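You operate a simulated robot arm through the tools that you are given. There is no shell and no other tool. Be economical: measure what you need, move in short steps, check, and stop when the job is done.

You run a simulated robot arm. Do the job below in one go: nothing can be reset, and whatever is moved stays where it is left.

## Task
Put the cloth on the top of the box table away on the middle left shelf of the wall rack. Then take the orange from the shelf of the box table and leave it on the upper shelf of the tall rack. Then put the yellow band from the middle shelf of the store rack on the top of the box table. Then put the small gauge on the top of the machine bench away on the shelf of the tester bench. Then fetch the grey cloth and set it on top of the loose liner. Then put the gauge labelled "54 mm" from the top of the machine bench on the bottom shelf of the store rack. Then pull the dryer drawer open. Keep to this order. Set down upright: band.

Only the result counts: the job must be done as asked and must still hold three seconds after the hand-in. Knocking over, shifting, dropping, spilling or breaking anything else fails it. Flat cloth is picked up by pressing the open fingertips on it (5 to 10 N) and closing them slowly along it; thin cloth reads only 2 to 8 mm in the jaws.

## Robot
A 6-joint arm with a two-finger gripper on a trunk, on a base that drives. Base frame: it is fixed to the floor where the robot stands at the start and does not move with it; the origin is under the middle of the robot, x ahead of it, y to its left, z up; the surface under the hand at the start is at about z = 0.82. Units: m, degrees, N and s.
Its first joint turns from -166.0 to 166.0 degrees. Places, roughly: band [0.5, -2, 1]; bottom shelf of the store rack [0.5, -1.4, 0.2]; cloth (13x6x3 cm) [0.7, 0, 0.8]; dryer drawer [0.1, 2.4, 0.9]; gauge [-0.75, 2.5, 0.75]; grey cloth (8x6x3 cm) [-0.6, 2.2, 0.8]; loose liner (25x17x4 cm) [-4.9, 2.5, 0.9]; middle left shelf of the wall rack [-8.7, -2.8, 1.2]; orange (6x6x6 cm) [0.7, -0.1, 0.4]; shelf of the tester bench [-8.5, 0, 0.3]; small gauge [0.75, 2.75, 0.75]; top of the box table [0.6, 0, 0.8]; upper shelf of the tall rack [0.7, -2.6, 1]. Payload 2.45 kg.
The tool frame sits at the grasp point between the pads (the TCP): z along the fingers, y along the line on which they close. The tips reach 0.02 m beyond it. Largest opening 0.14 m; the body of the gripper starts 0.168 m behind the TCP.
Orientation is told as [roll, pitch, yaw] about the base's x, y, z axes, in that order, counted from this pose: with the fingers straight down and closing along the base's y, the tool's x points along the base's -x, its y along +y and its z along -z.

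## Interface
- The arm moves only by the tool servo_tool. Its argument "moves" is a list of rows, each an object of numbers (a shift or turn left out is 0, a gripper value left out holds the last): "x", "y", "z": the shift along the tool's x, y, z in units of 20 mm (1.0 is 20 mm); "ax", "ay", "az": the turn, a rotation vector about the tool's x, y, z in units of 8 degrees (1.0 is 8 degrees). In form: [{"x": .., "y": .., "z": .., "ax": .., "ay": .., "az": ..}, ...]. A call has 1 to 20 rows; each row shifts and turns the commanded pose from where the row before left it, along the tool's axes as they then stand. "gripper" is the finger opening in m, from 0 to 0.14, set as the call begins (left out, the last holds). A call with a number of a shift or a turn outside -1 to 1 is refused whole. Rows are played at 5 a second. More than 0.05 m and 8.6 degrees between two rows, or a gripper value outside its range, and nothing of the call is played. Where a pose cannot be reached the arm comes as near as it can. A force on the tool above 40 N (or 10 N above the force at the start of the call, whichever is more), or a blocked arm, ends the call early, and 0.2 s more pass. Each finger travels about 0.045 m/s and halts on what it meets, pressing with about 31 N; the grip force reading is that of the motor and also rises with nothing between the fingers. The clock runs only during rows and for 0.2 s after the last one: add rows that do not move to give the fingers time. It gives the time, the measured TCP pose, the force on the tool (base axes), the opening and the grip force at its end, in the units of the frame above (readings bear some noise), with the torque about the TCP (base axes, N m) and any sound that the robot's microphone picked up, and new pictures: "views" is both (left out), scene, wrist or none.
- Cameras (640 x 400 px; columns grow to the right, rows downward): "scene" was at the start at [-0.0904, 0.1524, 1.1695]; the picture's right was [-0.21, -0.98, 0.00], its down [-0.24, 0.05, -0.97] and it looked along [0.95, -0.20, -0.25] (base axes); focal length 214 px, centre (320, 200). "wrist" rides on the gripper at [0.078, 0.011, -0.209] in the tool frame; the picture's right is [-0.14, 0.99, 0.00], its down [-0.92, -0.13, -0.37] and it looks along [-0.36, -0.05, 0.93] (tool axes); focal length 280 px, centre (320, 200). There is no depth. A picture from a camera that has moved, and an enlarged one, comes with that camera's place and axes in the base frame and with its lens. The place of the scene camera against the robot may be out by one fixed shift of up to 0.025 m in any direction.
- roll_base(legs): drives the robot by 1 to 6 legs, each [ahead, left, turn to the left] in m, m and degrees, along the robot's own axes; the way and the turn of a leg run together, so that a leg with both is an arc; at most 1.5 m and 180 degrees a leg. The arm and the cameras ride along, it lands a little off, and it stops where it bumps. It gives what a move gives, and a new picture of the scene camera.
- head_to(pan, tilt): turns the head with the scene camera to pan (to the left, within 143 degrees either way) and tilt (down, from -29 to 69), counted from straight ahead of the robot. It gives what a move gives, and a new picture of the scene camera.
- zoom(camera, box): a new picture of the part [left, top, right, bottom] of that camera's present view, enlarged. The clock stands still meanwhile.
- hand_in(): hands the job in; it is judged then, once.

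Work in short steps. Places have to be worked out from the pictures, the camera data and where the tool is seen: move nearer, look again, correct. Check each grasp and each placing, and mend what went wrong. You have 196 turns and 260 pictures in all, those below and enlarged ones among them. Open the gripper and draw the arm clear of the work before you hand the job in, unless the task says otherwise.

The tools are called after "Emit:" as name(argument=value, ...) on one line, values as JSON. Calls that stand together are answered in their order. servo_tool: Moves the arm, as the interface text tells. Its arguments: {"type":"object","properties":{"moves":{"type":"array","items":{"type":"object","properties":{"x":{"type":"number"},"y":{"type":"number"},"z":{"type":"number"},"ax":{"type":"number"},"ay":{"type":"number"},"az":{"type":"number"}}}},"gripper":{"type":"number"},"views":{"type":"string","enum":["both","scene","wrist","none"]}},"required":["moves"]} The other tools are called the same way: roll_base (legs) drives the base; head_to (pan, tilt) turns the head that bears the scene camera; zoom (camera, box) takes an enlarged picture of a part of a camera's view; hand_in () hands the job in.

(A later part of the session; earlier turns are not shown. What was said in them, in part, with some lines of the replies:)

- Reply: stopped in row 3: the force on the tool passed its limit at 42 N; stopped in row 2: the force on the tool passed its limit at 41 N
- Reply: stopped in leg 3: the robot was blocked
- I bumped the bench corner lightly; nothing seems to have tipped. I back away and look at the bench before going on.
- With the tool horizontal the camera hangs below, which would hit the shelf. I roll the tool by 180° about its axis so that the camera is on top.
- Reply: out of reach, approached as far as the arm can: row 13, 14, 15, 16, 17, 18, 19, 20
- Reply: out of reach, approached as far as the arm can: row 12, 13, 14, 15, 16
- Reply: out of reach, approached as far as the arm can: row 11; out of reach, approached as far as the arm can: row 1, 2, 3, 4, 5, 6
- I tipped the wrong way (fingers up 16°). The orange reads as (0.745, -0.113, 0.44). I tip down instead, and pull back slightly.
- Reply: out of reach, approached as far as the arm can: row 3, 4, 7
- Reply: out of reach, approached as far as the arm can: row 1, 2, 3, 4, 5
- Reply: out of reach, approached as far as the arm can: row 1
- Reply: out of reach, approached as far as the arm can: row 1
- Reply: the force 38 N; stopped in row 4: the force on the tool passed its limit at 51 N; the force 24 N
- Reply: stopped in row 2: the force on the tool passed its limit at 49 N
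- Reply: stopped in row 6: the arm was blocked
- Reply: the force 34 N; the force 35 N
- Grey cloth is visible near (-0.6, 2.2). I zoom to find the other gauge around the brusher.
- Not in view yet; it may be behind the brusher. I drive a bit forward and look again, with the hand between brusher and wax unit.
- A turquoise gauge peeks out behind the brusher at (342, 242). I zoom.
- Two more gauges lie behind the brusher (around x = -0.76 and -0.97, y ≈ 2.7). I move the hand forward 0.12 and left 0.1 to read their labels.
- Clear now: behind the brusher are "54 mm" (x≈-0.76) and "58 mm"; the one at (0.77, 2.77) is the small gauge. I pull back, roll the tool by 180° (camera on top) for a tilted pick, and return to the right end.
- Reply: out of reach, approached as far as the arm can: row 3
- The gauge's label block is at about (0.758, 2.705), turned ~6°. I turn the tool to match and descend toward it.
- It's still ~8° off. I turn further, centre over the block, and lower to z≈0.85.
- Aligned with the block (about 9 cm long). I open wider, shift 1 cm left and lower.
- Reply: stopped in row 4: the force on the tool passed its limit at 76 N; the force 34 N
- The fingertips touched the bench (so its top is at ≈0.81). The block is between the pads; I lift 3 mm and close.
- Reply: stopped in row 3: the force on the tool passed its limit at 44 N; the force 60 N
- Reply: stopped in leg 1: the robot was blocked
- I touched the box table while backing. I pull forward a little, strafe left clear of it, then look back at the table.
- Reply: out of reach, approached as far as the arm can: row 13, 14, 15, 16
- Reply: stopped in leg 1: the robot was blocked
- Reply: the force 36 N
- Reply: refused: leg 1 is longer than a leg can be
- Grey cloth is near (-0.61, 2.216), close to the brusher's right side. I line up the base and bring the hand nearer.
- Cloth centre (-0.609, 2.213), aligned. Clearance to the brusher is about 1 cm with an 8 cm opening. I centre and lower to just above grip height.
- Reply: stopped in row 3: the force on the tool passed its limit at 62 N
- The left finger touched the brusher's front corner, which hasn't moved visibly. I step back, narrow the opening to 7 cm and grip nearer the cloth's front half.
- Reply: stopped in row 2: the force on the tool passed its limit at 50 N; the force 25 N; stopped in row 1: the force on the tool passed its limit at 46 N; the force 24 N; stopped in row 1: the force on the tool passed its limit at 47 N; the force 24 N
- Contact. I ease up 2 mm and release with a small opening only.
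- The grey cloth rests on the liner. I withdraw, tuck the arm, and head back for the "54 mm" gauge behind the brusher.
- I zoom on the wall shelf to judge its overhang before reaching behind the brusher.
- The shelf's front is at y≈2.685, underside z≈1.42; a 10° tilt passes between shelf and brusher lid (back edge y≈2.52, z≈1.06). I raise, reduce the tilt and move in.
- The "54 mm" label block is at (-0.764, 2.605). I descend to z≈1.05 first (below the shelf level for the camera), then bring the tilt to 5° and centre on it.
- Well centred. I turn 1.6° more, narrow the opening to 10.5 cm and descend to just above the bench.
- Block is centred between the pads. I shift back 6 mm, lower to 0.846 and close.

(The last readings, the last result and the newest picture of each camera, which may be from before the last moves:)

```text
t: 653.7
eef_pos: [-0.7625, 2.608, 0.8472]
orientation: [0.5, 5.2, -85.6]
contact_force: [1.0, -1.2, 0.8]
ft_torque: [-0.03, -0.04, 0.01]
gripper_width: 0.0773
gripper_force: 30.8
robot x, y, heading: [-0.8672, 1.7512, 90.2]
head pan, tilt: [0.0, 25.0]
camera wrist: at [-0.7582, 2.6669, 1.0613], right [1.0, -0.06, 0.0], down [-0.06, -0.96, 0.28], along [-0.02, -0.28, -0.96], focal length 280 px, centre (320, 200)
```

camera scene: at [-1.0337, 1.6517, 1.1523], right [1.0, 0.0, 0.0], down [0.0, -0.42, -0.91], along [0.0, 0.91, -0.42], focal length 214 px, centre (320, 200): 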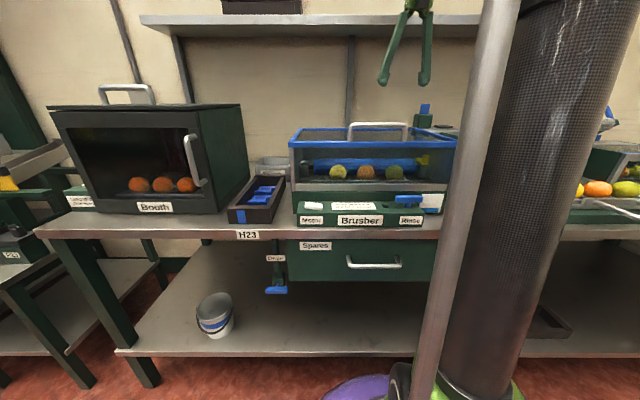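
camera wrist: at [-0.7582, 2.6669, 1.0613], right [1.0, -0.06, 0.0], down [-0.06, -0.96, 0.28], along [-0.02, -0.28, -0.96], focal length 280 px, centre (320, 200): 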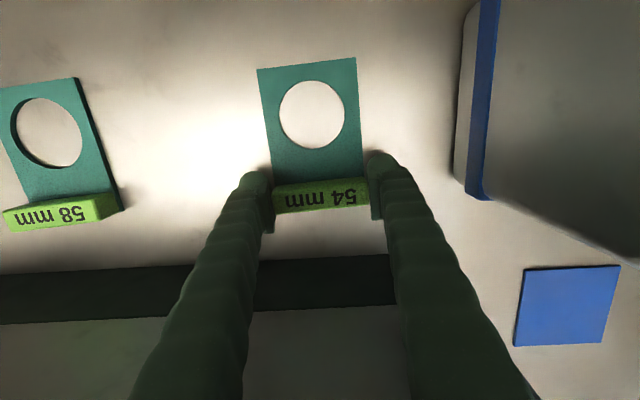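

Gripped at 77 mm. I lift, step back, and lift over the brusher lid.

Emit:
servo_tool(moves=[{"z": -0.996, "x": 0.09}, {"z": -0.996, "x": 0.09}, {"z": -0.996, "x": 0.09}, {"z": -0.996, "x": 0.09}, {"z": -0.996, "x": 0.09}, {"z": -0.996, "x": 0.09}, {"z": -0.996, "x": 0.09}, {"z": -0.996, "x": 0.09}, {"z": -0.996, "x": 0.09}, {"z": -0.996, "x": 0.09}, {"x": -1}, {"x": -0.5}, {}], gripper=0.04, views="wrist")

Emit:
servo_tool(moves=[{"ay": 0.65}, {"z": -0.984, "x": 0.18}, {"z": -0.984, "x": 0.18}, {"z": -0.984, "x": 0.18}, {"z": -0.984, "x": 0.18}, {"z": -0.984, "x": 0.18}, {"z": -0.984, "x": 0.18}, {"z": -0.984, "x": 0.18}, {"x": -0.984, "z": -0.18}, {"x": -0.984, "z": -0.18}, {"x": -0.984, "z": -0.18}, {"x": -0.984, "z": -0.18}, {"x": -0.984, "z": -0.18}, {"x": -0.984, "z": -0.18}], views="none")

Emit:
roll_base(legs=[[-0.45, 0, 0], [0, 0, -90]])

```text
t: 656.5
eef_pos: [-0.7647, 2.5799, 1.0427]
orientation: [0.6, 5.2, -85.5]
contact_force: [0.3, 0.3, -0.8]
ft_torque: [-0.02, -0.02, 0.0]
gripper_width: 0.0772
gripper_force: 31.0
robot x, y, heading: [-0.8664, 1.7494, 90.1]
head pan, tilt: [0.0, 25.0]
camera wrist: at [-0.7587, 2.6376, 1.2572], right [1.0, -0.06, 0.0], down [-0.06, -0.96, 0.28], along [-0.02, -0.28, -0.96], focal length 280 px, centre (320, 200)
```

wrist: 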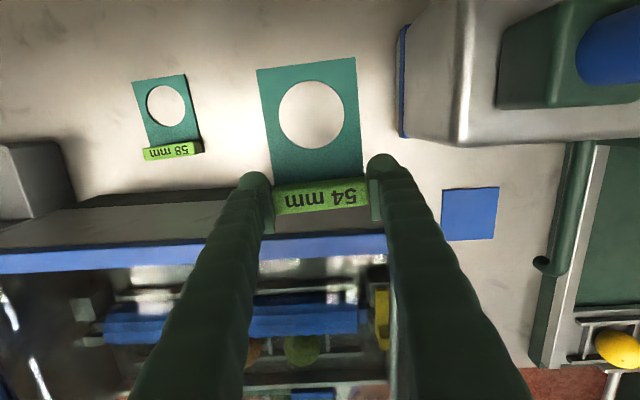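

```text
t: 659.5
eef_pos: [-0.7561, 2.4592, 1.1839]
orientation: [0.6, 10.3, -85.5]
contact_force: [-0.4, 0.4, -0.7]
ft_torque: [-0.06, 0.01, 0.01]
gripper_width: 0.0771
gripper_force: 31.2
robot x, y, heading: [-0.8682, 1.7536, 89.9]
head pan, tilt: [0.0, 25.0]
```

```text
t: 666.0
eef_pos: [-0.1587, 1.2043, 1.1855]
orientation: [0.6, 10.4, -175.0]
contact_force: [-0.8, 0.2, -0.5]
ft_torque: [0.01, 0.0, -0.03]
gripper_width: 0.0768
gripper_force: 30.8
robot x, y, heading: [-0.8667, 1.3081, 0.4]
head pan, tilt: [0.0, 25.0]
camera scene: at [-0.9564, 1.4804, 1.1523], right [0.01, -1.0, 0.0], down [-0.42, 0.0, -0.91], along [0.91, 0.01, -0.42], focal length 214 px, centre (320, 200)
```

scene: 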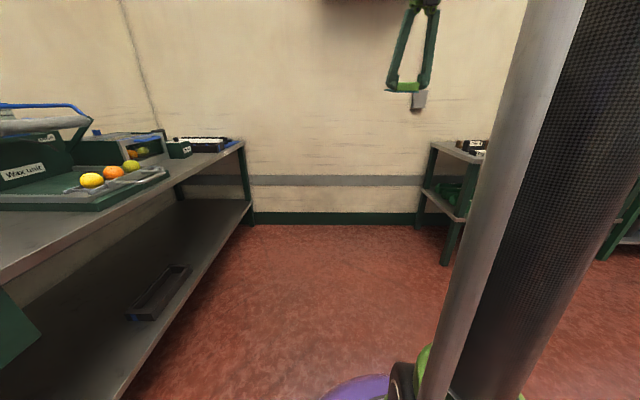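

Gauge held. I strafe right to the store rack's free right part (y≈-1.85), and tilt the tool 40° for the low shelf.

Emit:
roll_base(legs=[[0, -1.5, 0], [0, -1.5, 0]])

Emit:
servo_tool(moves=[{"ay": 1}, {"ay": 1}, {"ay": 1}, {"ay": 0.7}, {"az": 0.35, "ax": -0.3}, {"z": 0.766, "x": -0.643}, {"z": 0.766, "x": -0.643}, {"z": 0.766, "x": -0.643}, {"z": 0.766, "x": -0.643}, {"z": 0.766, "x": -0.643}, {"z": 0.766, "x": -0.643}, {"z": 0.766, "x": -0.643}, {"z": 0.766, "x": -0.643}, {"z": 0.766, "x": -0.643}, {"z": 0.766, "x": -0.643}, {"z": 0.766, "x": -0.643}, {"z": 0.766, "x": -0.643}, {"z": 0.766, "x": -0.643}, {"z": 0.766, "x": -0.643}, {}], views="wrist")

```text
t: 680.5
eef_pos: [-0.1425, -1.7973, 1.1847]
orientation: [0.7, 10.4, -175.3]
contact_force: [0.3, 0.7, 0.2]
ft_torque: [0.01, 0.04, -0.01]
gripper_width: 0.0766
gripper_force: 30.6
robot x, y, heading: [-0.8501, -1.688, 0.6]
head pan, tilt: [0.0, 25.0]
camera scene: at [-0.9387, -1.5173, 1.1523], right [0.01, -1.0, 0.0], down [-0.42, 0.0, -0.91], along [0.91, 0.0, -0.42], focal length 214 px, centre (320, 200)
```

scene: 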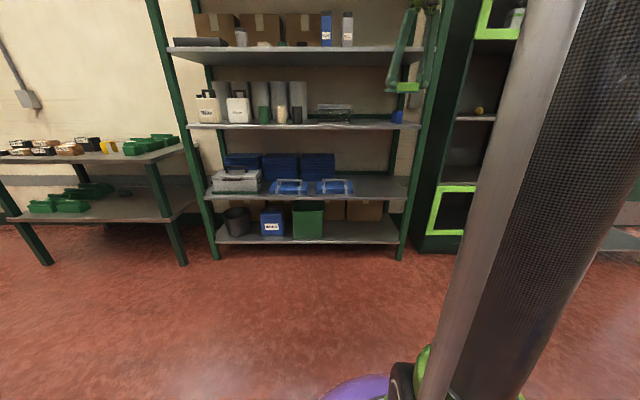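

```text
t: 684.7
eef_pos: [-0.1414, -1.802, 0.9024]
orientation: [0.9, 40.0, -178.6]
contact_force: [-0.7, -0.7, -0.2]
ft_torque: [-0.01, -0.02, -0.01]
gripper_width: 0.0767
gripper_force: 31.5
robot x, y, heading: [-0.8466, -1.6859, 0.4]
head pan, tilt: [0.0, 25.0]
camera wrist: at [-0.2157, -1.8125, 1.112], right [-0.09, -0.99, -0.08], down [-0.94, 0.11, -0.31], along [0.32, 0.04, -0.95], focal length 280 px, centre (320, 200)
```

wrist: 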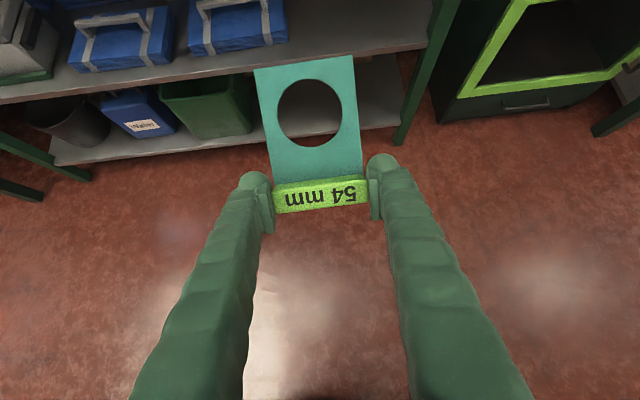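

The bottom shelf (z≈0.2, front x≈0.38) is free between y ≈ -1.6 and -2.1. I extend the arm and lower it outside the rack.

Emit:
servo_tool(moves=[{"x": 0.766, "z": 0.643}, {"x": 0.766, "z": 0.643}, {"x": 0.766, "z": 0.643}, {"x": 0.766, "z": 0.643}, {"x": 0.766, "z": 0.643}, {"x": 0.766, "z": 0.643}, {"x": 0.766, "z": 0.643}, {"x": 0.766, "z": 0.643}, {"x": 0.766, "z": 0.643}, {"x": 0.766, "z": 0.643}, {"x": 0.766, "z": 0.643}, {"x": 0.766, "z": 0.643}, {"x": 0.766, "z": 0.643}, {"x": 0.766, "z": 0.643}, {"x": 0.766, "z": 0.643}, {"x": 0.766, "z": 0.643}], views="none")

Emit:
servo_tool(moves=[{"z": 0.766, "x": -0.643}, {"z": 0.766, "x": -0.643}, {"z": 0.766, "x": -0.643}, {"z": 0.766, "x": -0.643}, {"z": 0.766, "x": -0.643}, {"z": 0.766, "x": -0.643}, {"z": 0.766, "x": -0.643}, {"z": 0.766, "x": -0.643}, {"z": 0.766, "x": -0.643}, {"z": 0.766, "x": -0.643}, {"z": 0.766, "x": -0.643}, {"z": 0.766, "x": -0.643}, {"z": 0.766, "x": -0.643}, {"z": 0.766, "x": -0.643}, {"z": 0.766, "x": -0.643}, {"z": 0.766, "x": -0.643}, {"z": 0.766, "x": -0.643}, {"z": 0.766, "x": -0.643}, {"z": 0.766, "x": -0.643}, {"z": 0.766, "x": -0.643}], views="none")

Emit:
servo_tool(moves=[{"z": 0.766, "x": -0.643}, {"z": 0.766, "x": -0.643}, {"z": 0.766, "x": -0.643}, {"z": 0.766, "x": -0.643}, {"z": 0.766, "x": -0.643}, {"z": 0.766, "x": -0.643}, {"z": 0.766, "x": -0.643}, {"z": 0.766, "x": -0.643}, {"z": 0.766, "x": -0.643}, {"z": 0.766, "x": -0.643}, {}], views="wrist")

```text
t: 688.1
eef_pos: [0.1768, -1.7962, 0.9033]
orientation: [0.7, 40.0, -178.6]
contact_force: [-0.5, 0.6, 0.1]
ft_torque: [-0.02, 0.0, -0.05]
gripper_width: 0.0766
gripper_force: 30.3
robot x, y, heading: [-0.847, -1.689, 0.2]
head pan, tilt: [0.0, 25.0]
```

```text
t: 692.3
eef_pos: [0.1764, -1.7994, 0.5029]
orientation: [0.8, 40.0, -178.6]
contact_force: [0.2, 0.0, -0.7]
ft_torque: [-0.03, 0.01, -0.02]
gripper_width: 0.0767
gripper_force: 31.4
robot x, y, heading: [-0.8491, -1.6898, 0.3]
head pan, tilt: [0.0, 25.0]
```

```text
t: 694.7
eef_pos: [0.176, -1.8035, 0.3024]
orientation: [0.9, 39.9, -178.7]
contact_force: [0.8, -0.6, -0.1]
ft_torque: [0.05, -0.01, -0.04]
gripper_width: 0.0766
gripper_force: 31.1
robot x, y, heading: [-0.8476, -1.6883, 0.4]
head pan, tilt: [0.0, 25.0]
camera wrist: at [0.1022, -1.814, 0.5109], right [-0.09, -0.99, -0.08], down [-0.94, 0.11, -0.31], along [0.32, 0.04, -0.95], focal length 280 px, centre (320, 200)
```

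wrist: 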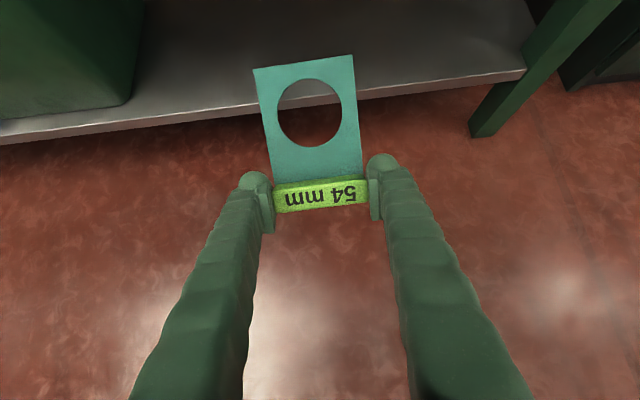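

Lowered to z 0.30 with the shelf just ahead. I drive forward 0.27.

Emit:
roll_base(legs=[[0.27, 0, 0]])

Emit:
servo_tool(moves=[{"z": 0.5, "x": -0.42}, {"z": 0.4, "x": -0.34}, {}], views="wrist")

```text
t: 696.6
eef_pos: [0.4299, -1.8, 0.3011]
orientation: [0.8, 40.0, -178.4]
contact_force: [-0.4, 0.4, -0.9]
ft_torque: [-0.02, 0.02, -0.04]
gripper_width: 0.0764
gripper_force: 31.1
robot x, y, heading: [-0.5866, -1.6884, 0.4]
head pan, tilt: [0.0, 25.0]
stopped in leg 1: the force on the tool passed its limit at 115 N (the readings are from after the stop); the commanded pose is now the measured one
camera scene: at [-0.6811, -1.5159, 1.1523], right [0.01, -1.0, 0.0], down [-0.42, 0.0, -0.91], along [0.91, 0.01, -0.42], focal length 214 px, centre (320, 200)
```

scene: 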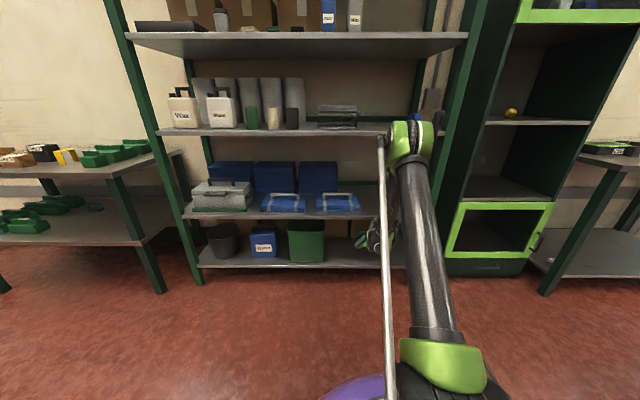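

```text
t: 697.4
eef_pos: [0.4303, -1.7991, 0.276]
orientation: [0.9, 40.0, -178.4]
contact_force: [0.7, -0.4, 0.1]
ft_torque: [0.0, 0.01, 0.03]
gripper_width: 0.077
gripper_force: 30.7
robot x, y, heading: [-0.5947, -1.6902, 0.3]
head pan, tilt: [0.0, 25.0]
camera wrist: at [0.356, -1.8101, 0.4851], right [-0.09, -0.99, -0.08], down [-0.94, 0.11, -0.31], along [0.32, 0.05, -0.95], focal length 280 px, centre (320, 200)
```

wrist: 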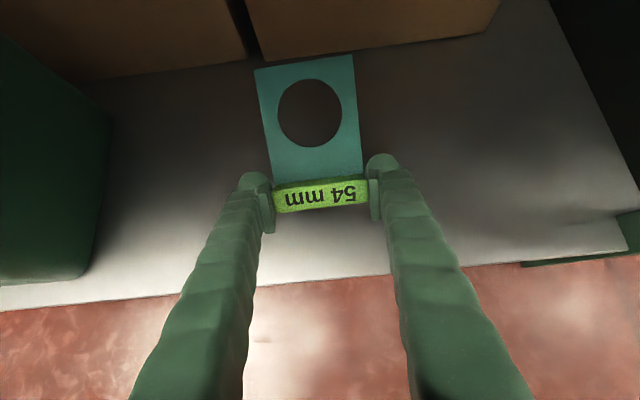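

The drive stopped on contact, probably the camera brushing the second shelf's edge; now free after lowering. The gauge's block is ~6 cm inside the front edge, good enough. I lower in small steps.

Emit:
servo_tool(moves=[{"z": 0.3, "x": -0.25}, {"z": 0.3, "x": -0.25}, {}], views="none")

Emit:
servo_tool(moves=[{"z": 0.2, "x": -0.17}, {"z": 0.2, "x": -0.17}, {}], views="none")

Emit:
servo_tool(moves=[{"z": 0.2, "x": -0.17}, {"z": 0.2, "x": -0.17}, {}], views="wrist")

Emit:
zoom(camera="scene", box=[300, 80, 480, 280])

```text
t: 698.2
eef_pos: [0.4299, -1.8, 0.2619]
orientation: [0.8, 39.9, -178.5]
contact_force: [0.0, 0.0, 0.0]
ft_torque: [-0.01, 0.0, 0.02]
gripper_width: 0.077
gripper_force: 30.7
robot x, y, heading: [-0.589, -1.6872, 0.3]
head pan, tilt: [0.0, 25.0]
```

```text
t: 699.0
eef_pos: [0.429, -1.8014, 0.2516]
orientation: [0.9, 39.8, -178.5]
contact_force: [-0.5, -0.1, -0.6]
ft_torque: [0.03, -0.02, 0.01]
gripper_width: 0.0769
gripper_force: 31.0
robot x, y, heading: [-0.593, -1.6885, 0.2]
head pan, tilt: [0.0, 25.0]
```

```text
t: 699.8
eef_pos: [0.4279, -1.8011, 0.2417]
orientation: [1.0, 39.9, -178.6]
contact_force: [0.3, -0.4, -0.9]
ft_torque: [0.03, 0.01, 0.0]
gripper_width: 0.0766
gripper_force: 31.4
robot x, y, heading: [-0.5902, -1.6886, 0.3]
head pan, tilt: [0.0, 25.0]
camera wrist: at [0.3559, -1.8116, 0.4502], right [-0.09, -0.99, -0.08], down [-0.94, 0.11, -0.31], along [0.32, 0.05, -0.95], focal length 280 px, centre (320, 200)
```

wrist: 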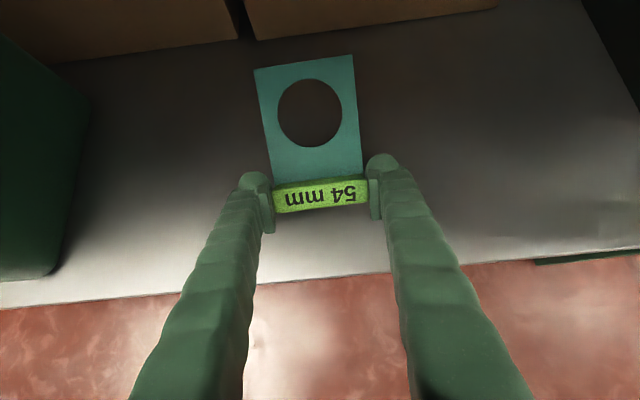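

```text
2.00 times, centred on (390, 180) of scene
camera zoom: at [-0.6811, -1.5159, 1.1523], right [0.01, -1.0, 0.0], down [-0.42, 0.0, -0.91], along [0.91, 0.01, -0.42], focal length 429 px, centre (180, 240)
```

zoom: 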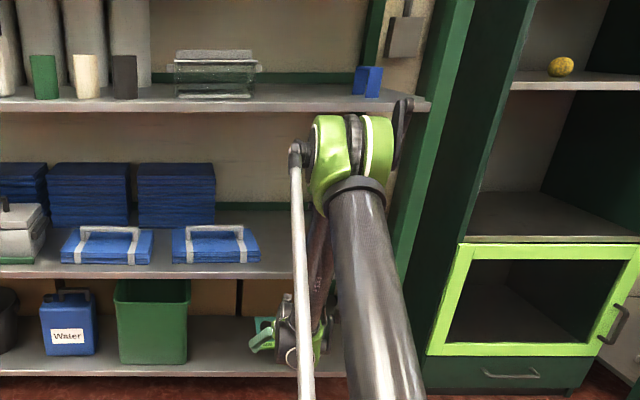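

All rack items look undisturbed. I keep lowering.

Emit:
servo_tool(moves=[{"z": 0.2, "x": -0.17}, {"z": 0.2, "x": -0.17}, {}], views="none")

Emit:
servo_tool(moves=[{"z": 0.2, "x": -0.17}, {"z": 0.2, "x": -0.17}, {}], views="none")

Emit:
servo_tool(moves=[{"z": 0.2, "x": -0.17}, {"z": 0.2, "x": -0.17}, {}], views="wrist")

```text
t: 700.6
eef_pos: [0.4305, -1.802, 0.2298]
orientation: [1.0, 40.0, -178.5]
contact_force: [-0.5, 0.6, -0.4]
ft_torque: [0.0, -0.01, -0.01]
gripper_width: 0.0765
gripper_force: 31.1
robot x, y, heading: [-0.591, -1.6879, 0.4]
head pan, tilt: [0.0, 25.0]
```

```text
t: 701.4
eef_pos: [0.4281, -1.8022, 0.219]
orientation: [0.9, 39.9, -178.6]
contact_force: [0.3, -0.7, -0.4]
ft_torque: [0.0, 0.01, 0.04]
gripper_width: 0.0767
gripper_force: 31.2
robot x, y, heading: [-0.5894, -1.6874, 0.5]
head pan, tilt: [0.0, 25.0]
```

```text
t: 702.2
eef_pos: [0.4276, -1.8023, 0.2091]
orientation: [0.8, 40.0, -178.6]
contact_force: [0.1, 0.9, -1.0]
ft_torque: [0.03, 0.0, -0.02]
gripper_width: 0.0769
gripper_force: 31.1
robot x, y, heading: [-0.5898, -1.6901, 0.4]
head pan, tilt: [0.0, 25.0]
camera wrist: at [0.3559, -1.8119, 0.4181], right [-0.09, -0.99, -0.08], down [-0.94, 0.11, -0.31], along [0.32, 0.05, -0.95], focal length 280 px, centre (320, 200)
```

wrist: 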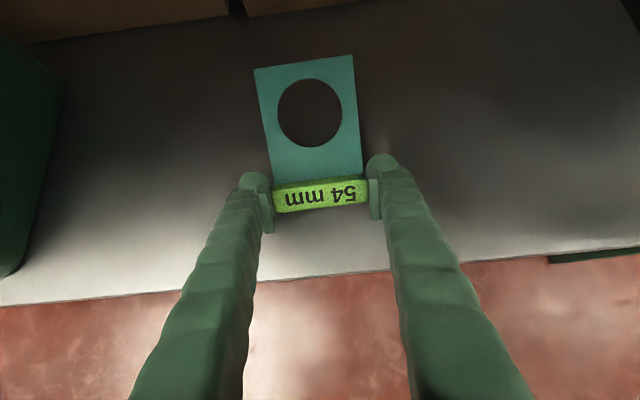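

Still free; continue down in steps.

Emit:
servo_tool(moves=[{"z": 0.25, "x": -0.21}, {"z": 0.25, "x": -0.21}, {}], views="none")

Emit:
servo_tool(moves=[{"z": 0.25, "x": -0.21}, {"z": 0.25, "x": -0.21}, {}], views="none")

Emit:
servo_tool(moves=[{"z": 0.25, "x": -0.21}, {"z": 0.25, "x": -0.21}, {}], views="none")

```text
t: 702.7
eef_pos: [0.4293, -1.8017, 0.2042]
orientation: [0.8, 40.3, -178.6]
contact_force: [-5.6, 0.1, 27.1]
ft_torque: [0.4, 0.08, 0.09]
gripper_width: 0.0768
gripper_force: 31.0
robot x, y, heading: [-0.5921, -1.6904, 0.8]
head pan, tilt: [0.0, 25.0]
stopped in row 2: the force on the tool passed its limit at 50 N (the readings are from after the stop); the commanded pose is now the measured one
```

```text
t: 703.0
eef_pos: [0.4302, -1.8021, 0.2033]
orientation: [0.8, 40.4, -178.6]
contact_force: [-6.1, 0.4, 29.1]
ft_torque: [0.46, 0.08, 0.2]
gripper_width: 0.0773
gripper_force: 31.2
robot x, y, heading: [-0.5897, -1.6893, 0.3]
head pan, tilt: [0.0, 25.0]
stopped in row 1: the force on the tool passed its limit at 54 N (the readings are from after the stop); the commanded pose is now the measured one
```

```text
t: 703.3
eef_pos: [0.431, -1.8018, 0.2045]
orientation: [0.8, 40.5, -178.6]
contact_force: [-6.5, 1.2, 26.2]
ft_torque: [0.44, 0.07, 0.2]
gripper_width: 0.0772
gripper_force: 31.9
robot x, y, heading: [-0.5956, -1.6899, 0.5]
head pan, tilt: [0.0, 25.0]
stopped in row 1: the force on the tool passed its limit at 49 N (the readings are from after the stop); the commanded pose is now the measured one
```

Contact at TCP z≈0.204. Before releasing I raise 5 mm and reduce the tilt to 25° so the plate lies flatter.

Emit:
servo_tool(moves=[{"z": -0.2, "x": 0.17}, {"ay": -0.6}, {"ay": -0.65}, {"ay": -0.65}, {}], views="none")

Emit:
servo_tool(moves=[{"z": 0.15, "x": -0.07}, {"z": 0.15, "x": -0.07}, {}], views="wrist")

```text
t: 704.5
eef_pos: [0.4295, -1.8008, 0.2065]
orientation: [0.7, 25.1, -178.9]
contact_force: [0.4, -0.7, -1.3]
ft_torque: [0.02, -0.01, -0.01]
gripper_width: 0.0766
gripper_force: 31.0
robot x, y, heading: [-0.5917, -1.6868, 0.2]
head pan, tilt: [0.0, 25.0]
```

```text
t: 705.4
eef_pos: [0.4291, -1.8005, 0.2021]
orientation: [0.6, 25.2, -178.8]
contact_force: [-3.9, 0.3, 24.3]
ft_torque: [0.17, 0.13, 0.05]
gripper_width: 0.0772
gripper_force: 31.3
robot x, y, heading: [-0.5924, -1.6879, 0.3]
head pan, tilt: [0.0, 25.0]
stopped in row 3: the force on the tool passed its limit at 41 N (the readings are from after the stop); the commanded pose is now the measured one
camera wrist: at [0.4123, -1.8109, 0.4237], right [-0.11, -0.99, -0.05], down [-0.99, 0.11, -0.06], along [0.07, 0.04, -1.0], focal length 280 px, centre (320, 200)
```

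wrist: 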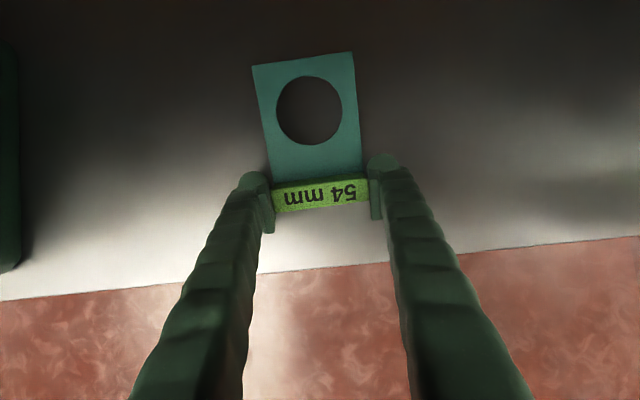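

Block on the shelf, 5 cm inside the edge. I release and step back up.

Emit:
servo_tool(moves=[{"z": -0.06}, {}, {}, {}], gripper=0.105, views="wrist")

```text
t: 706.4
eef_pos: [0.4308, -1.8019, 0.2013]
orientation: [0.7, 25.2, -178.9]
contact_force: [0.0, -0.5, -0.7]
ft_torque: [-0.02, 0.0, 0.0]
gripper_width: 0.1048
gripper_force: 0.2
robot x, y, heading: [-0.5915, -1.6856, 0.4]
head pan, tilt: [0.0, 25.0]
camera wrist: at [0.4126, -1.8106, 0.4231], right [-0.11, -0.99, -0.05], down [-0.99, 0.11, -0.06], along [0.06, 0.04, -1.0], focal length 280 px, centre (320, 200)
```

wrist: 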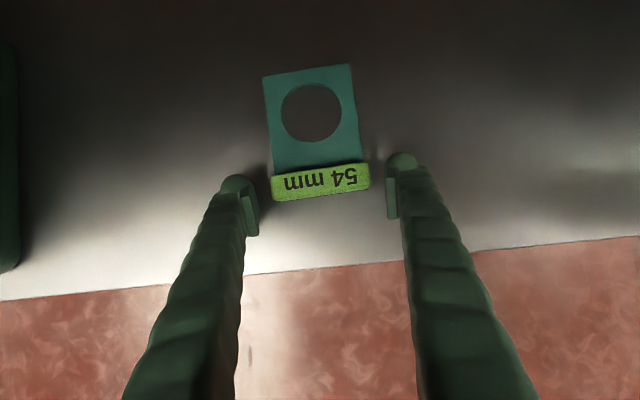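

The gauge lies flat. I tilt back, rise 1.5 cm and back the base straight out, then raise the arm.

Emit:
servo_tool(moves=[{"z": -0.68, "x": 0.32}, {"ay": 0.95}, {"ay": 0.95}], views="none")

Emit:
roll_base(legs=[[-0.4, 0, 0]])

Emit:
servo_tool(moves=[{"z": -0.766, "x": 0.643}, {"z": -0.766, "x": 0.643}, {"z": -0.766, "x": 0.643}, {"z": -0.766, "x": 0.643}, {"z": -0.766, "x": 0.643}, {"z": -0.766, "x": 0.643}, {"z": -0.766, "x": 0.643}, {"z": -0.766, "x": 0.643}, {"z": -0.766, "x": 0.643}, {"z": -0.766, "x": 0.643}, {"z": -0.766, "x": 0.643}, {"z": -0.766, "x": 0.643}, {"z": -0.766, "x": 0.643}, {"z": -0.766, "x": 0.643}, {"z": -0.766, "x": 0.643}, {"z": -0.766, "x": 0.643}, {"z": -0.766, "x": 0.643}, {"z": -0.766, "x": 0.643}, {"z": -0.766, "x": 0.643}, {"z": -0.766, "x": 0.643}], views="wrist")

Emit:
servo_tool(moves=[{"z": -1}, {"z": -1}, {"z": -1}, {"z": -1}, {"z": -1}, {"z": -1}, {"z": -1}, {"z": -1}, {"z": -1}, {"z": -1}, {"z": -1}, {"z": -1}, {"z": -1}, {"z": -1}, {"z": -1}, {"z": -1}, {"z": -1}, {"z": -1}, {"z": -1}, {"z": -1}], views="none")

```text
t: 707.1
eef_pos: [0.4299, -1.8007, 0.2176]
orientation: [0.7, 40.5, -178.7]
contact_force: [0.8, 0.3, -0.4]
ft_torque: [0.01, -0.03, 0.0]
gripper_width: 0.1052
gripper_force: 0.1
robot x, y, heading: [-0.589, -1.6862, 0.4]
head pan, tilt: [0.0, 25.0]
```

```text
t: 709.6
eef_pos: [0.0313, -1.8006, 0.2171]
orientation: [0.8, 40.4, -178.3]
contact_force: [0.7, 0.4, 0.4]
ft_torque: [0.01, 0.0, -0.01]
gripper_width: 0.1051
gripper_force: 0.1
robot x, y, heading: [-0.9884, -1.6918, 0.4]
head pan, tilt: [0.0, 25.0]
camera scene: at [-1.0802, -1.5195, 1.1523], right [0.01, -1.0, 0.0], down [-0.42, 0.0, -0.91], along [0.91, 0.01, -0.42], focal length 214 px, centre (320, 200)
```

scene: 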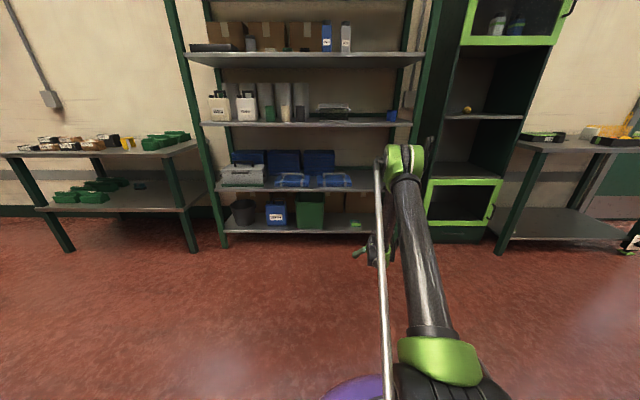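

```text
t: 713.8
eef_pos: [0.03, -1.7966, 0.619]
orientation: [0.8, 40.5, -178.4]
contact_force: [0.4, -0.2, -0.2]
ft_torque: [0.0, 0.01, -0.03]
gripper_width: 0.105
gripper_force: 0.0
robot x, y, heading: [-0.9895, -1.6937, 0.2]
head pan, tilt: [0.0, 25.0]
camera wrist: at [-0.0454, -1.8077, 0.827], right [-0.09, -0.99, -0.08], down [-0.94, 0.11, -0.32], along [0.32, 0.05, -0.94], focal length 280 px, centre (320, 200)
```

wrist: 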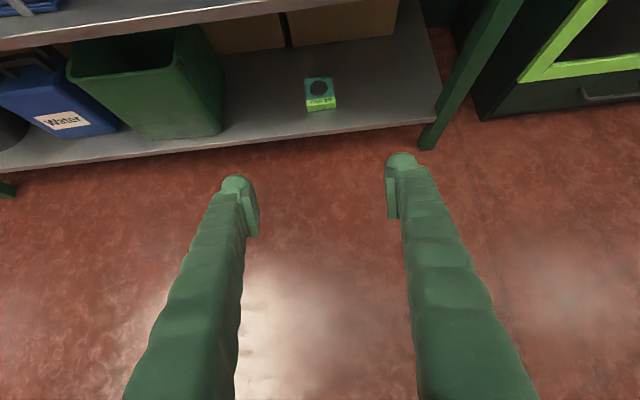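

```text
t: 718.0
eef_pos: [-0.2295, -1.7983, 0.9247]
orientation: [0.8, 40.4, -178.4]
contact_force: [0.2, 0.8, 0.9]
ft_torque: [-0.04, 0.01, 0.02]
gripper_width: 0.1049
gripper_force: 0.0
robot x, y, heading: [-0.9891, -1.6894, 0.5]
head pan, tilt: [0.0, 25.0]
```

All placed. Now the dryer drawer: I drive to the machine bench near x≈0.05, facing it.

Emit:
roll_base(legs=[[0, 1.5, 0], [0, 1.5, 0], [0.9, 0.05, -0.4], [0, 0, 90]])

Emit:
head_to(pan=-8, tilt=22)

Emit:
zoom(camera="wrist", box=[0, 0, 640, 400])

```text
t: 740.6
eef_pos: [-0.086, 2.1427, 0.9227]
orientation: [0.8, 40.4, -87.4]
contact_force: [0.3, -0.7, 0.9]
ft_torque: [0.0, -0.01, 0.01]
gripper_width: 0.1046
gripper_force: 0.0
robot x, y, heading: [-0.1772, 1.3812, 91.7]
head pan, tilt: [0.0, 25.0]
camera scene: at [-0.3441, 1.2763, 1.1523], right [1.0, 0.03, 0.0], down [0.01, -0.42, -0.91], along [-0.03, 0.91, -0.42], focal length 214 px, centre (320, 200)
```

scene: 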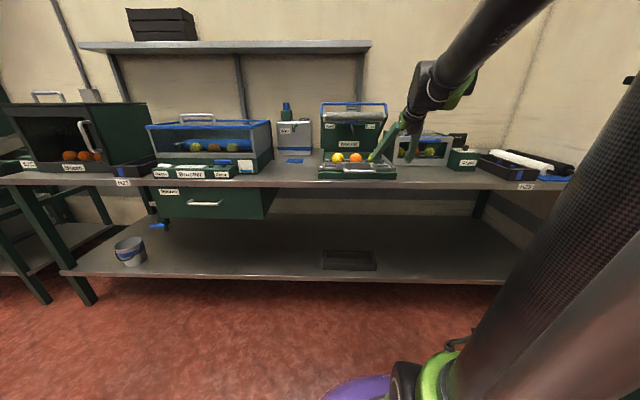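

```text
t: 741.3
eef_pos: [-0.086, 2.1431, 0.9216]
orientation: [0.7, 40.4, -87.4]
contact_force: [1.0, 0.6, 0.3]
ft_torque: [0.02, -0.02, -0.01]
gripper_width: 0.1051
gripper_force: 0.1
robot x, y, heading: [-0.1788, 1.3818, 91.4]
head pan, tilt: [-8.0, 22.0]
camera scene: at [-0.3313, 1.2764, 1.1571], right [0.99, -0.11, 0.0], down [-0.04, -0.37, -0.93], along [0.1, 0.92, -0.37], focal length 214 px, centre (320, 200)
```

scene: 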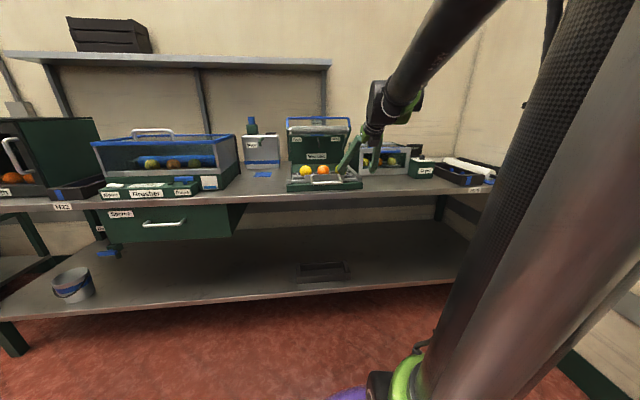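

```text
1.00 times, centred on (320, 200) of wrist (not enlarged: the box is as wide or as high as the picture)
camera zoom: at [-0.0735, 2.0666, 1.1313], right [0.99, -0.07, -0.08], down [-0.09, -0.94, -0.32], along [-0.05, 0.32, -0.94], focal length 280 px, centre (320, 200)
```

zoom: 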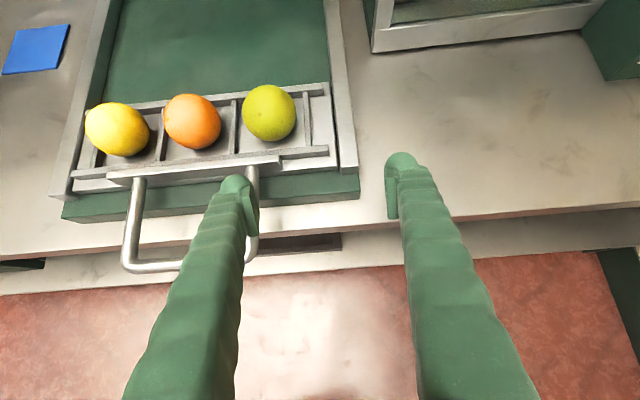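

The dryer is further right. I shift the base right 0.28 and back a little to see its front.

Emit:
roll_base(legs=[[-0.1, -0.28, -1.4]])

Emit:
servo_tool(moves=[{"ay": 1}, {"ay": 1}, {}], views="wrist")

```text
t: 743.3
eef_pos: [0.2168, 2.0437, 0.9226]
orientation: [0.7, 40.4, -88.9]
contact_force: [0.2, 0.0, -0.4]
ft_torque: [0.0, -0.03, 0.03]
gripper_width: 0.1052
gripper_force: 0.0
robot x, y, heading: [0.101, 1.2845, 90.0]
head pan, tilt: [-8.0, 22.0]
camera scene: at [-0.0515, 1.1829, 1.1571], right [0.99, -0.14, 0.0], down [-0.05, -0.37, -0.93], along [0.13, 0.92, -0.37], focal length 214 px, centre (320, 200)
```

scene: 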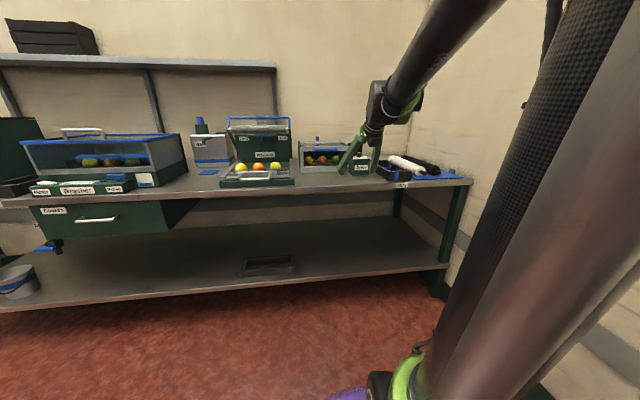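

```text
t: 744.1
eef_pos: [0.2167, 2.0443, 0.9227]
orientation: [1.1, 56.5, -88.5]
contact_force: [0.6, 0.5, 0.4]
ft_torque: [0.01, 0.02, -0.01]
gripper_width: 0.1049
gripper_force: 0.0
robot x, y, heading: [0.1049, 1.2842, 90.0]
head pan, tilt: [-8.0, 22.0]
camera wrist: at [0.227, 1.9115, 1.1021], right [0.99, -0.07, -0.1], down [-0.11, -0.82, -0.57], along [-0.05, 0.57, -0.82], focal length 280 px, centre (320, 200)
```

wrist: 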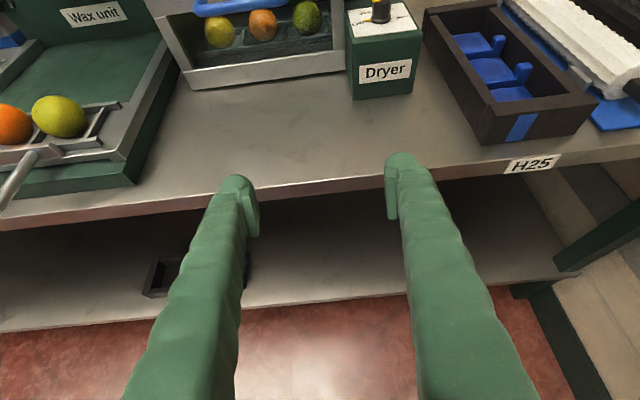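

I zoom on the dryer in the scene view.

Emit:
zoom(camera="scene", box=[280, 125, 400, 200])

```text
5.33 times, centred on (340, 162) of scene
camera zoom: at [-0.0515, 1.1829, 1.1571], right [0.99, -0.14, 0.0], down [-0.05, -0.37, -0.93], along [0.13, 0.92, -0.37], focal length 1144 px, centre (213, 400)
```

zoom: 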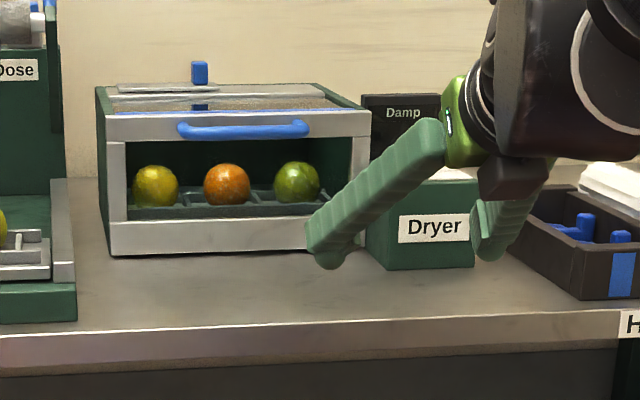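

The drawer has a blue horizontal bar handle around (0.125, 2.375, 0.95). I bring the tool horizontal and roll it 90° so the jaws close vertically on the bar.

Emit:
servo_tool(moves=[{"ay": 1}, {"ay": 1}, {"ay": 1}, {"ay": 1}, {"ay": 0.19}, {"az": -1}, {"az": -1}, {"az": -1}, {"az": -1}, {"az": -1}, {"az": -1}, {"az": -1}, {"az": -1}, {"az": -1}, {"az": -1}, {"az": -1}, {"az": -0.25}, {}], gripper=0.06, views="none")

Emit:
servo_tool(moves=[{"x": 1}, {"x": 1}, {"x": 1}, {"x": 1}, {"x": 0.6}, {"y": 1}, {"y": 0.25}, {"z": 1}, {"z": 1}, {"z": 1}, {"z": 1}, {"z": 1}, {"z": 1}, {}], views="wrist")

```text
t: 747.9
eef_pos: [0.2161, 2.0424, 0.9234]
orientation: [89.9, -0.7, 0.6]
contact_force: [0.0, -0.8, 0.7]
ft_torque: [0.01, -0.04, -0.03]
gripper_width: 0.0601
gripper_force: 0.0
robot x, y, heading: [0.0997, 1.2836, 90.0]
head pan, tilt: [-8.0, 22.0]
```

```text
t: 750.9
eef_pos: [0.1236, 2.1615, 0.9452]
orientation: [89.9, -0.5, 0.6]
contact_force: [0.0, 0.4, 0.4]
ft_torque: [0.01, -0.01, 0.01]
gripper_width: 0.0602
gripper_force: 0.0
robot x, y, heading: [0.1026, 1.2793, 90.2]
head pan, tilt: [-8.0, 22.0]
camera wrist: at [0.048, 1.9511, 0.9546], right [0.13, 0.0, 0.99], down [0.93, -0.36, -0.12], along [0.36, 0.93, -0.05], focal length 280 px, centre (320, 200)
```

wrist: 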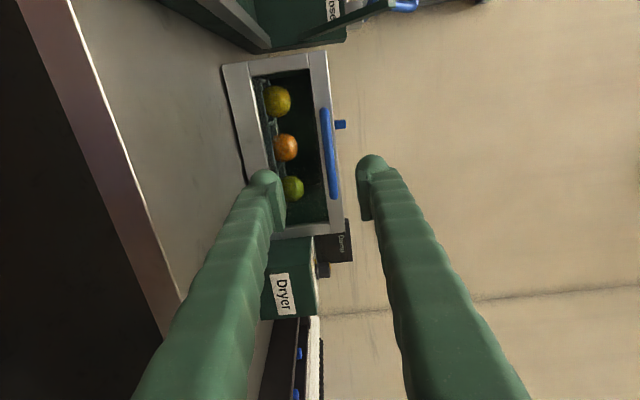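

The bar is at about x≈0.14, z≈0.958. I align with it and move closer.

Emit:
servo_tool(moves=[{"x": -0.85, "y": 0.65}, {"z": 1}, {"z": 1}, {"z": 1}, {"z": 1}, {"z": 1}, {}], views="wrist")

```text
t: 752.5
eef_pos: [0.1369, 2.2629, 0.9593]
orientation: [89.9, -0.6, 0.6]
contact_force: [0.5, -0.9, -0.8]
ft_torque: [-0.01, 0.0, -0.03]
gripper_width: 0.0602
gripper_force: 0.1
robot x, y, heading: [0.1025, 1.2833, 90.0]
head pan, tilt: [-8.0, 22.0]
camera wrist: at [0.0623, 2.0516, 0.9683], right [0.13, 0.0, 0.99], down [0.93, -0.36, -0.12], along [0.36, 0.93, -0.05], focal length 280 px, centre (320, 200)
```

wrist: 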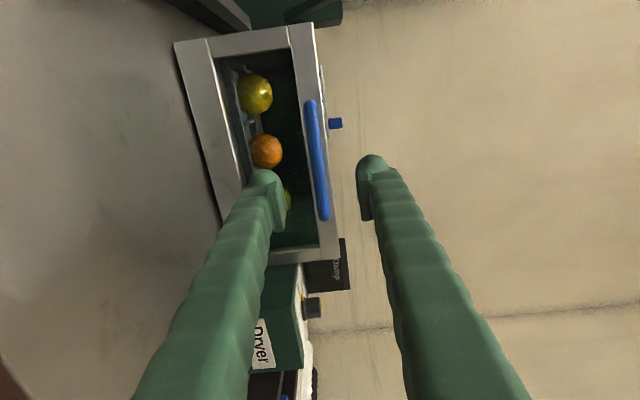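

Bar at about (0.137, 2.375, 0.953). I adjust down 6 mm and advance 9 cm.

Emit:
servo_tool(moves=[{"y": -0.3, "z": 1}, {"z": 1}, {"z": 1}, {"z": 1}, {"z": 0.5}, {}], views="wrist")

```text
t: 753.9
eef_pos: [0.1385, 2.3524, 0.952]
orientation: [89.9, -0.5, 0.7]
contact_force: [0.1, 0.7, 0.9]
ft_torque: [0.01, -0.02, 0.02]
gripper_width: 0.0602
gripper_force: 0.0
robot x, y, heading: [0.1031, 1.2859, 90.1]
head pan, tilt: [-8.0, 22.0]
camera wrist: at [0.0622, 2.1412, 0.9617], right [0.13, 0.0, 0.99], down [0.93, -0.36, -0.12], along [0.36, 0.93, -0.05], focal length 280 px, centre (320, 200)
```

wrist: 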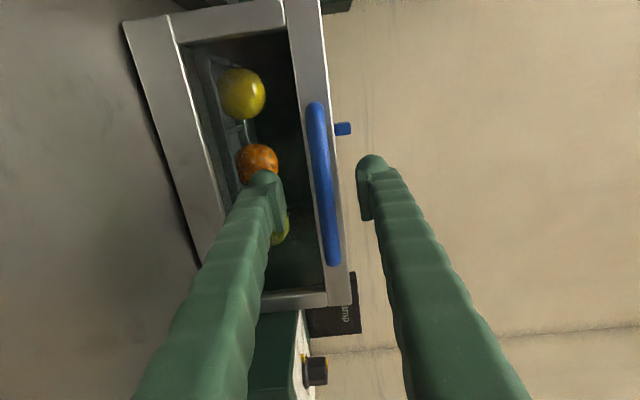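

The bar sits ~1.5 cm ahead of the TCP. I advance 1.2 cm and close.

Emit:
servo_tool(moves=[{"z": 0.6, "y": 0.15}, {}], views="none")

Emit:
servo_tool(moves=[{}, {}, {}, {}, {}], gripper=0.0, views="wrist")

```text
t: 754.5
eef_pos: [0.1357, 2.3635, 0.9568]
orientation: [89.9, -0.6, 0.6]
contact_force: [0.4, 0.8, -1.3]
ft_torque: [0.0, 0.0, -0.01]
gripper_width: 0.0601
gripper_force: 0.1
robot x, y, heading: [0.1048, 1.2811, 90.1]
head pan, tilt: [-8.0, 22.0]
```

```text
t: 755.8
eef_pos: [0.137, 2.3581, 0.9581]
orientation: [90.0, -0.4, 0.6]
contact_force: [-0.7, -39.3, -8.0]
ft_torque: [0.11, 0.79, -0.22]
gripper_width: 0.0073
gripper_force: 35.1
robot x, y, heading: [0.1047, 1.2843, 90.1]
head pan, tilt: [-8.0, 22.0]
stopped in row 5: the force on the tool passed its limit at 47 N (the readings are from after the stop); the commanded pose is now the measured one
camera wrist: at [0.0612, 2.1486, 0.9659], right [0.13, 0.0, 0.99], down [0.93, -0.36, -0.12], along [0.36, 0.93, -0.05], focal length 280 px, centre (320, 200)
```

wrist: 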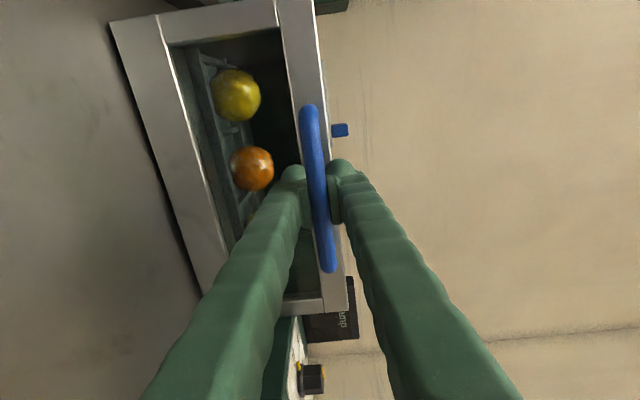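

The jaws closed at about 7 mm with the bar between them. I test by pulling back 2 cm.

Emit:
servo_tool(moves=[{"z": -0.25}, {"z": -0.25}, {"z": -0.25}, {"z": -0.25}, {}], views="wrist")

```text
t: 757.0
eef_pos: [0.1374, 2.3413, 0.9574]
orientation: [89.9, -0.7, 0.6]
contact_force: [-0.1, 0.0, 12.8]
ft_torque: [-0.26, 0.9, 0.01]
gripper_width: 0.0075
gripper_force: 35.4
robot x, y, heading: [0.102, 1.2867, 90.1]
head pan, tilt: [-8.0, 22.0]
camera wrist: at [0.0612, 2.1303, 0.9659], right [0.13, 0.0, 0.99], down [0.93, -0.36, -0.12], along [0.36, 0.93, -0.05], focal length 280 px, centre (320, 200)
```

wrist: 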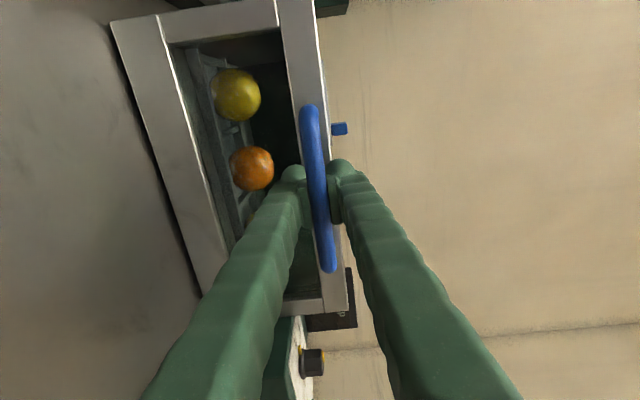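

The drawer follows the grip. I keep pulling straight back.

Emit:
servo_tool(moves=[{"z": -0.5}, {"z": -0.5}, {"z": -0.5}, {"z": -0.5}, {"z": -0.5}, {"z": -0.5}, {"z": -0.5}, {"z": -0.5}, {"z": -0.5}, {"z": -0.5}, {}], views="both")

```text
t: 759.4
eef_pos: [0.1361, 2.2406, 0.9562]
orientation: [89.9, -0.7, 0.7]
contact_force: [-22.1, -1.4, 22.0]
ft_torque: [-0.41, 0.89, -0.16]
gripper_width: 0.0074
gripper_force: 35.6
robot x, y, heading: [0.1052, 1.2813, 90.0]
head pan, tilt: [-8.0, 22.0]
camera scene: at [-0.0523, 1.1814, 1.157], right [0.99, -0.14, 0.0], down [-0.05, -0.37, -0.93], along [0.13, 0.92, -0.37], focal length 214 px, centre (320, 200)
camera wrist: at [0.0616, 2.0305, 0.9657], right [0.13, 0.0, 0.99], down [0.93, -0.36, -0.12], along [0.35, 0.93, -0.05], focal length 280 px, centre (320, 200)
```

scene: 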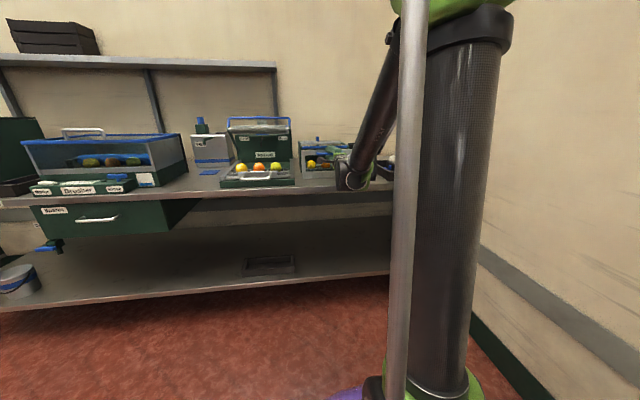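
wrist: 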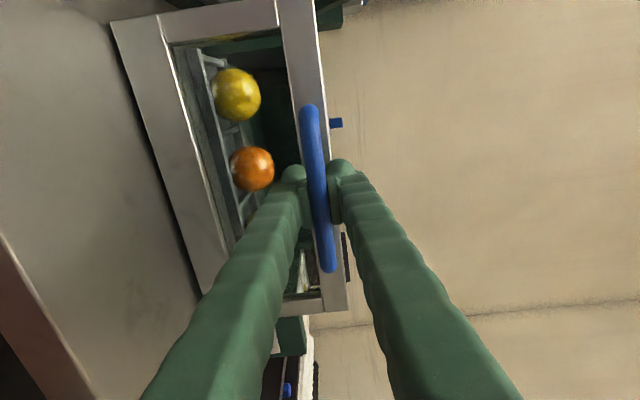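

Open about 12 cm, easily. I relieve the side load slightly and pull further until the stop.

Emit:
servo_tool(moves=[{"z": -0.4, "x": 0.06, "y": 0.05}, {"z": -0.5, "x": 0.03, "y": 0.03}, {"z": -0.5}, {"z": -0.5}, {"z": -0.5}, {"z": -0.5}, {"z": -0.5}, {"z": -0.5}, {}], views="wrist")

```text
t: 761.4
eef_pos: [0.1367, 2.1634, 0.958]
orientation: [89.8, -0.6, 0.6]
contact_force: [-6.0, -1.4, -37.8]
ft_torque: [0.72, 0.93, -0.28]
gripper_width: 0.0074
gripper_force: 35.1
robot x, y, heading: [0.1023, 1.2861, 90.0]
head pan, tilt: [-8.0, 22.0]
camera wrist: at [0.0613, 1.9537, 0.9664], right [0.13, 0.0, 0.99], down [0.93, -0.36, -0.12], along [0.36, 0.93, -0.05], focal length 280 px, centre (320, 200)
```

wrist: 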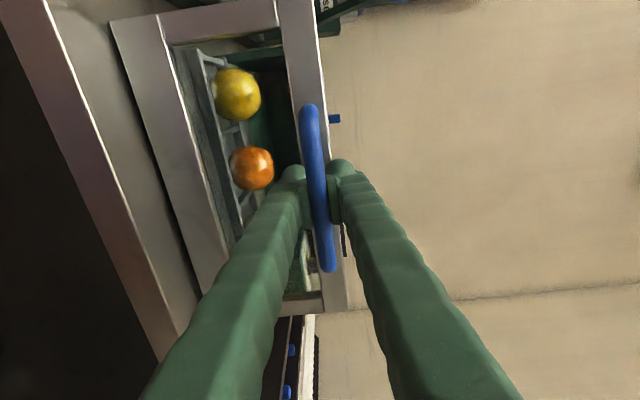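

About 19.5 cm open. I correct the height slightly and try a few more centimetres to find the stop.

Emit:
servo_tool(moves=[{"z": -0.3, "y": -0.07}, {"z": -0.4, "y": -0.02}, {"z": -0.4}, {"z": -0.4}, {"z": -0.4}, {}], views="none")

```text
t: 762.2
eef_pos: [0.1363, 2.1476, 0.9562]
orientation: [89.9, -0.4, 0.6]
contact_force: [0.2, 5.1, -8.4]
ft_torque: [0.04, 0.71, 0.02]
gripper_width: 0.0087
gripper_force: 37.0
robot x, y, heading: [0.1006, 1.2859, 90.3]
head pan, tilt: [-8.0, 22.0]
stopped in row 3: the force on the tool passed its limit at 71 N (the readings are from after the stop); the commanded pose is now the measured one
```

The stop is reached (drawer fully open, ~21 cm). I release the bar and draw straight back.

Emit:
servo_tool(moves=[{}, {}, {}, {}], gripper=0.06, views="none")

Emit:
roll_base(legs=[[-0.35, 0, 0]])

Emit:
zoom(camera="wrist", box=[0, 0, 640, 400])

```text
t: 763.2
eef_pos: [0.1375, 2.1469, 0.958]
orientation: [89.8, -0.5, 0.6]
contact_force: [0.1, 0.9, 0.2]
ft_torque: [0.0, -0.02, 0.0]
gripper_width: 0.0602
gripper_force: 0.1
robot x, y, heading: [0.1003, 1.2825, 90.1]
head pan, tilt: [-8.0, 22.0]
```

```text
t: 765.5
eef_pos: [0.141, 1.7962, 0.9575]
orientation: [89.8, -0.5, 0.3]
contact_force: [0.6, -0.2, 0.0]
ft_torque: [0.0, -0.02, 0.0]
gripper_width: 0.06
gripper_force: 0.1
robot x, y, heading: [0.105, 0.9354, 89.9]
head pan, tilt: [-8.0, 22.0]
camera scene: at [-0.0519, 0.8331, 1.1571], right [0.99, -0.14, 0.0], down [-0.05, -0.37, -0.93], along [0.13, 0.92, -0.37], focal length 214 px, centre (320, 200)
```

scene: 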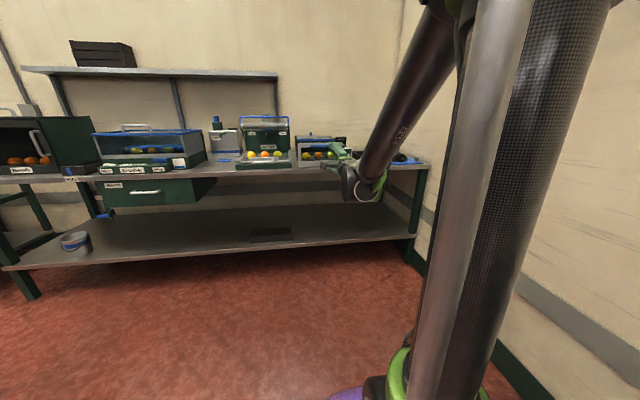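

```text
1.00 times, centred on (320, 200) of wrist (not enlarged: the box is as wide or as high as the picture)
camera zoom: at [0.0641, 1.586, 0.9666], right [0.13, 0.0, 0.99], down [0.92, -0.36, -0.12], along [0.36, 0.93, -0.05], focal length 280 px, centre (320, 200)
```

zoom: 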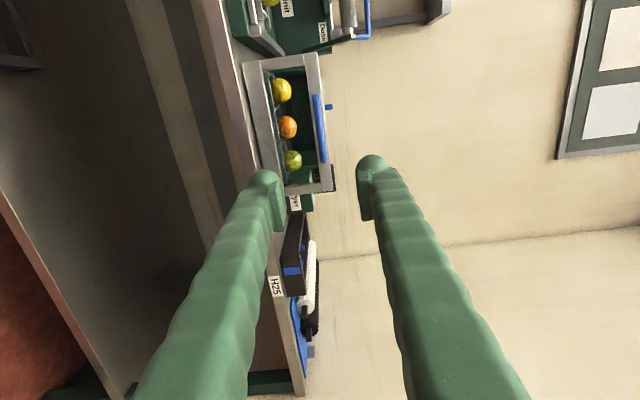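

The drawer stays open with its fruit still in place. The gripper is open and the arm is clear of the work, so I hand in the job.

Emit:
hand_in()

```text
The job is handed in.
```

I did all seven steps in the order you gave and handed the job in; I don't have the judge's verdict.

Some contacts happened along the way. The base touched the tester bench, the box table and one spot near the crate pallet. The hand touched the brusher and, it seems, an edge of the store rack. The later pictures of the tester bench, box table, brusher and store rack showed nothing moved, but I didn't look back at the crate pallet.
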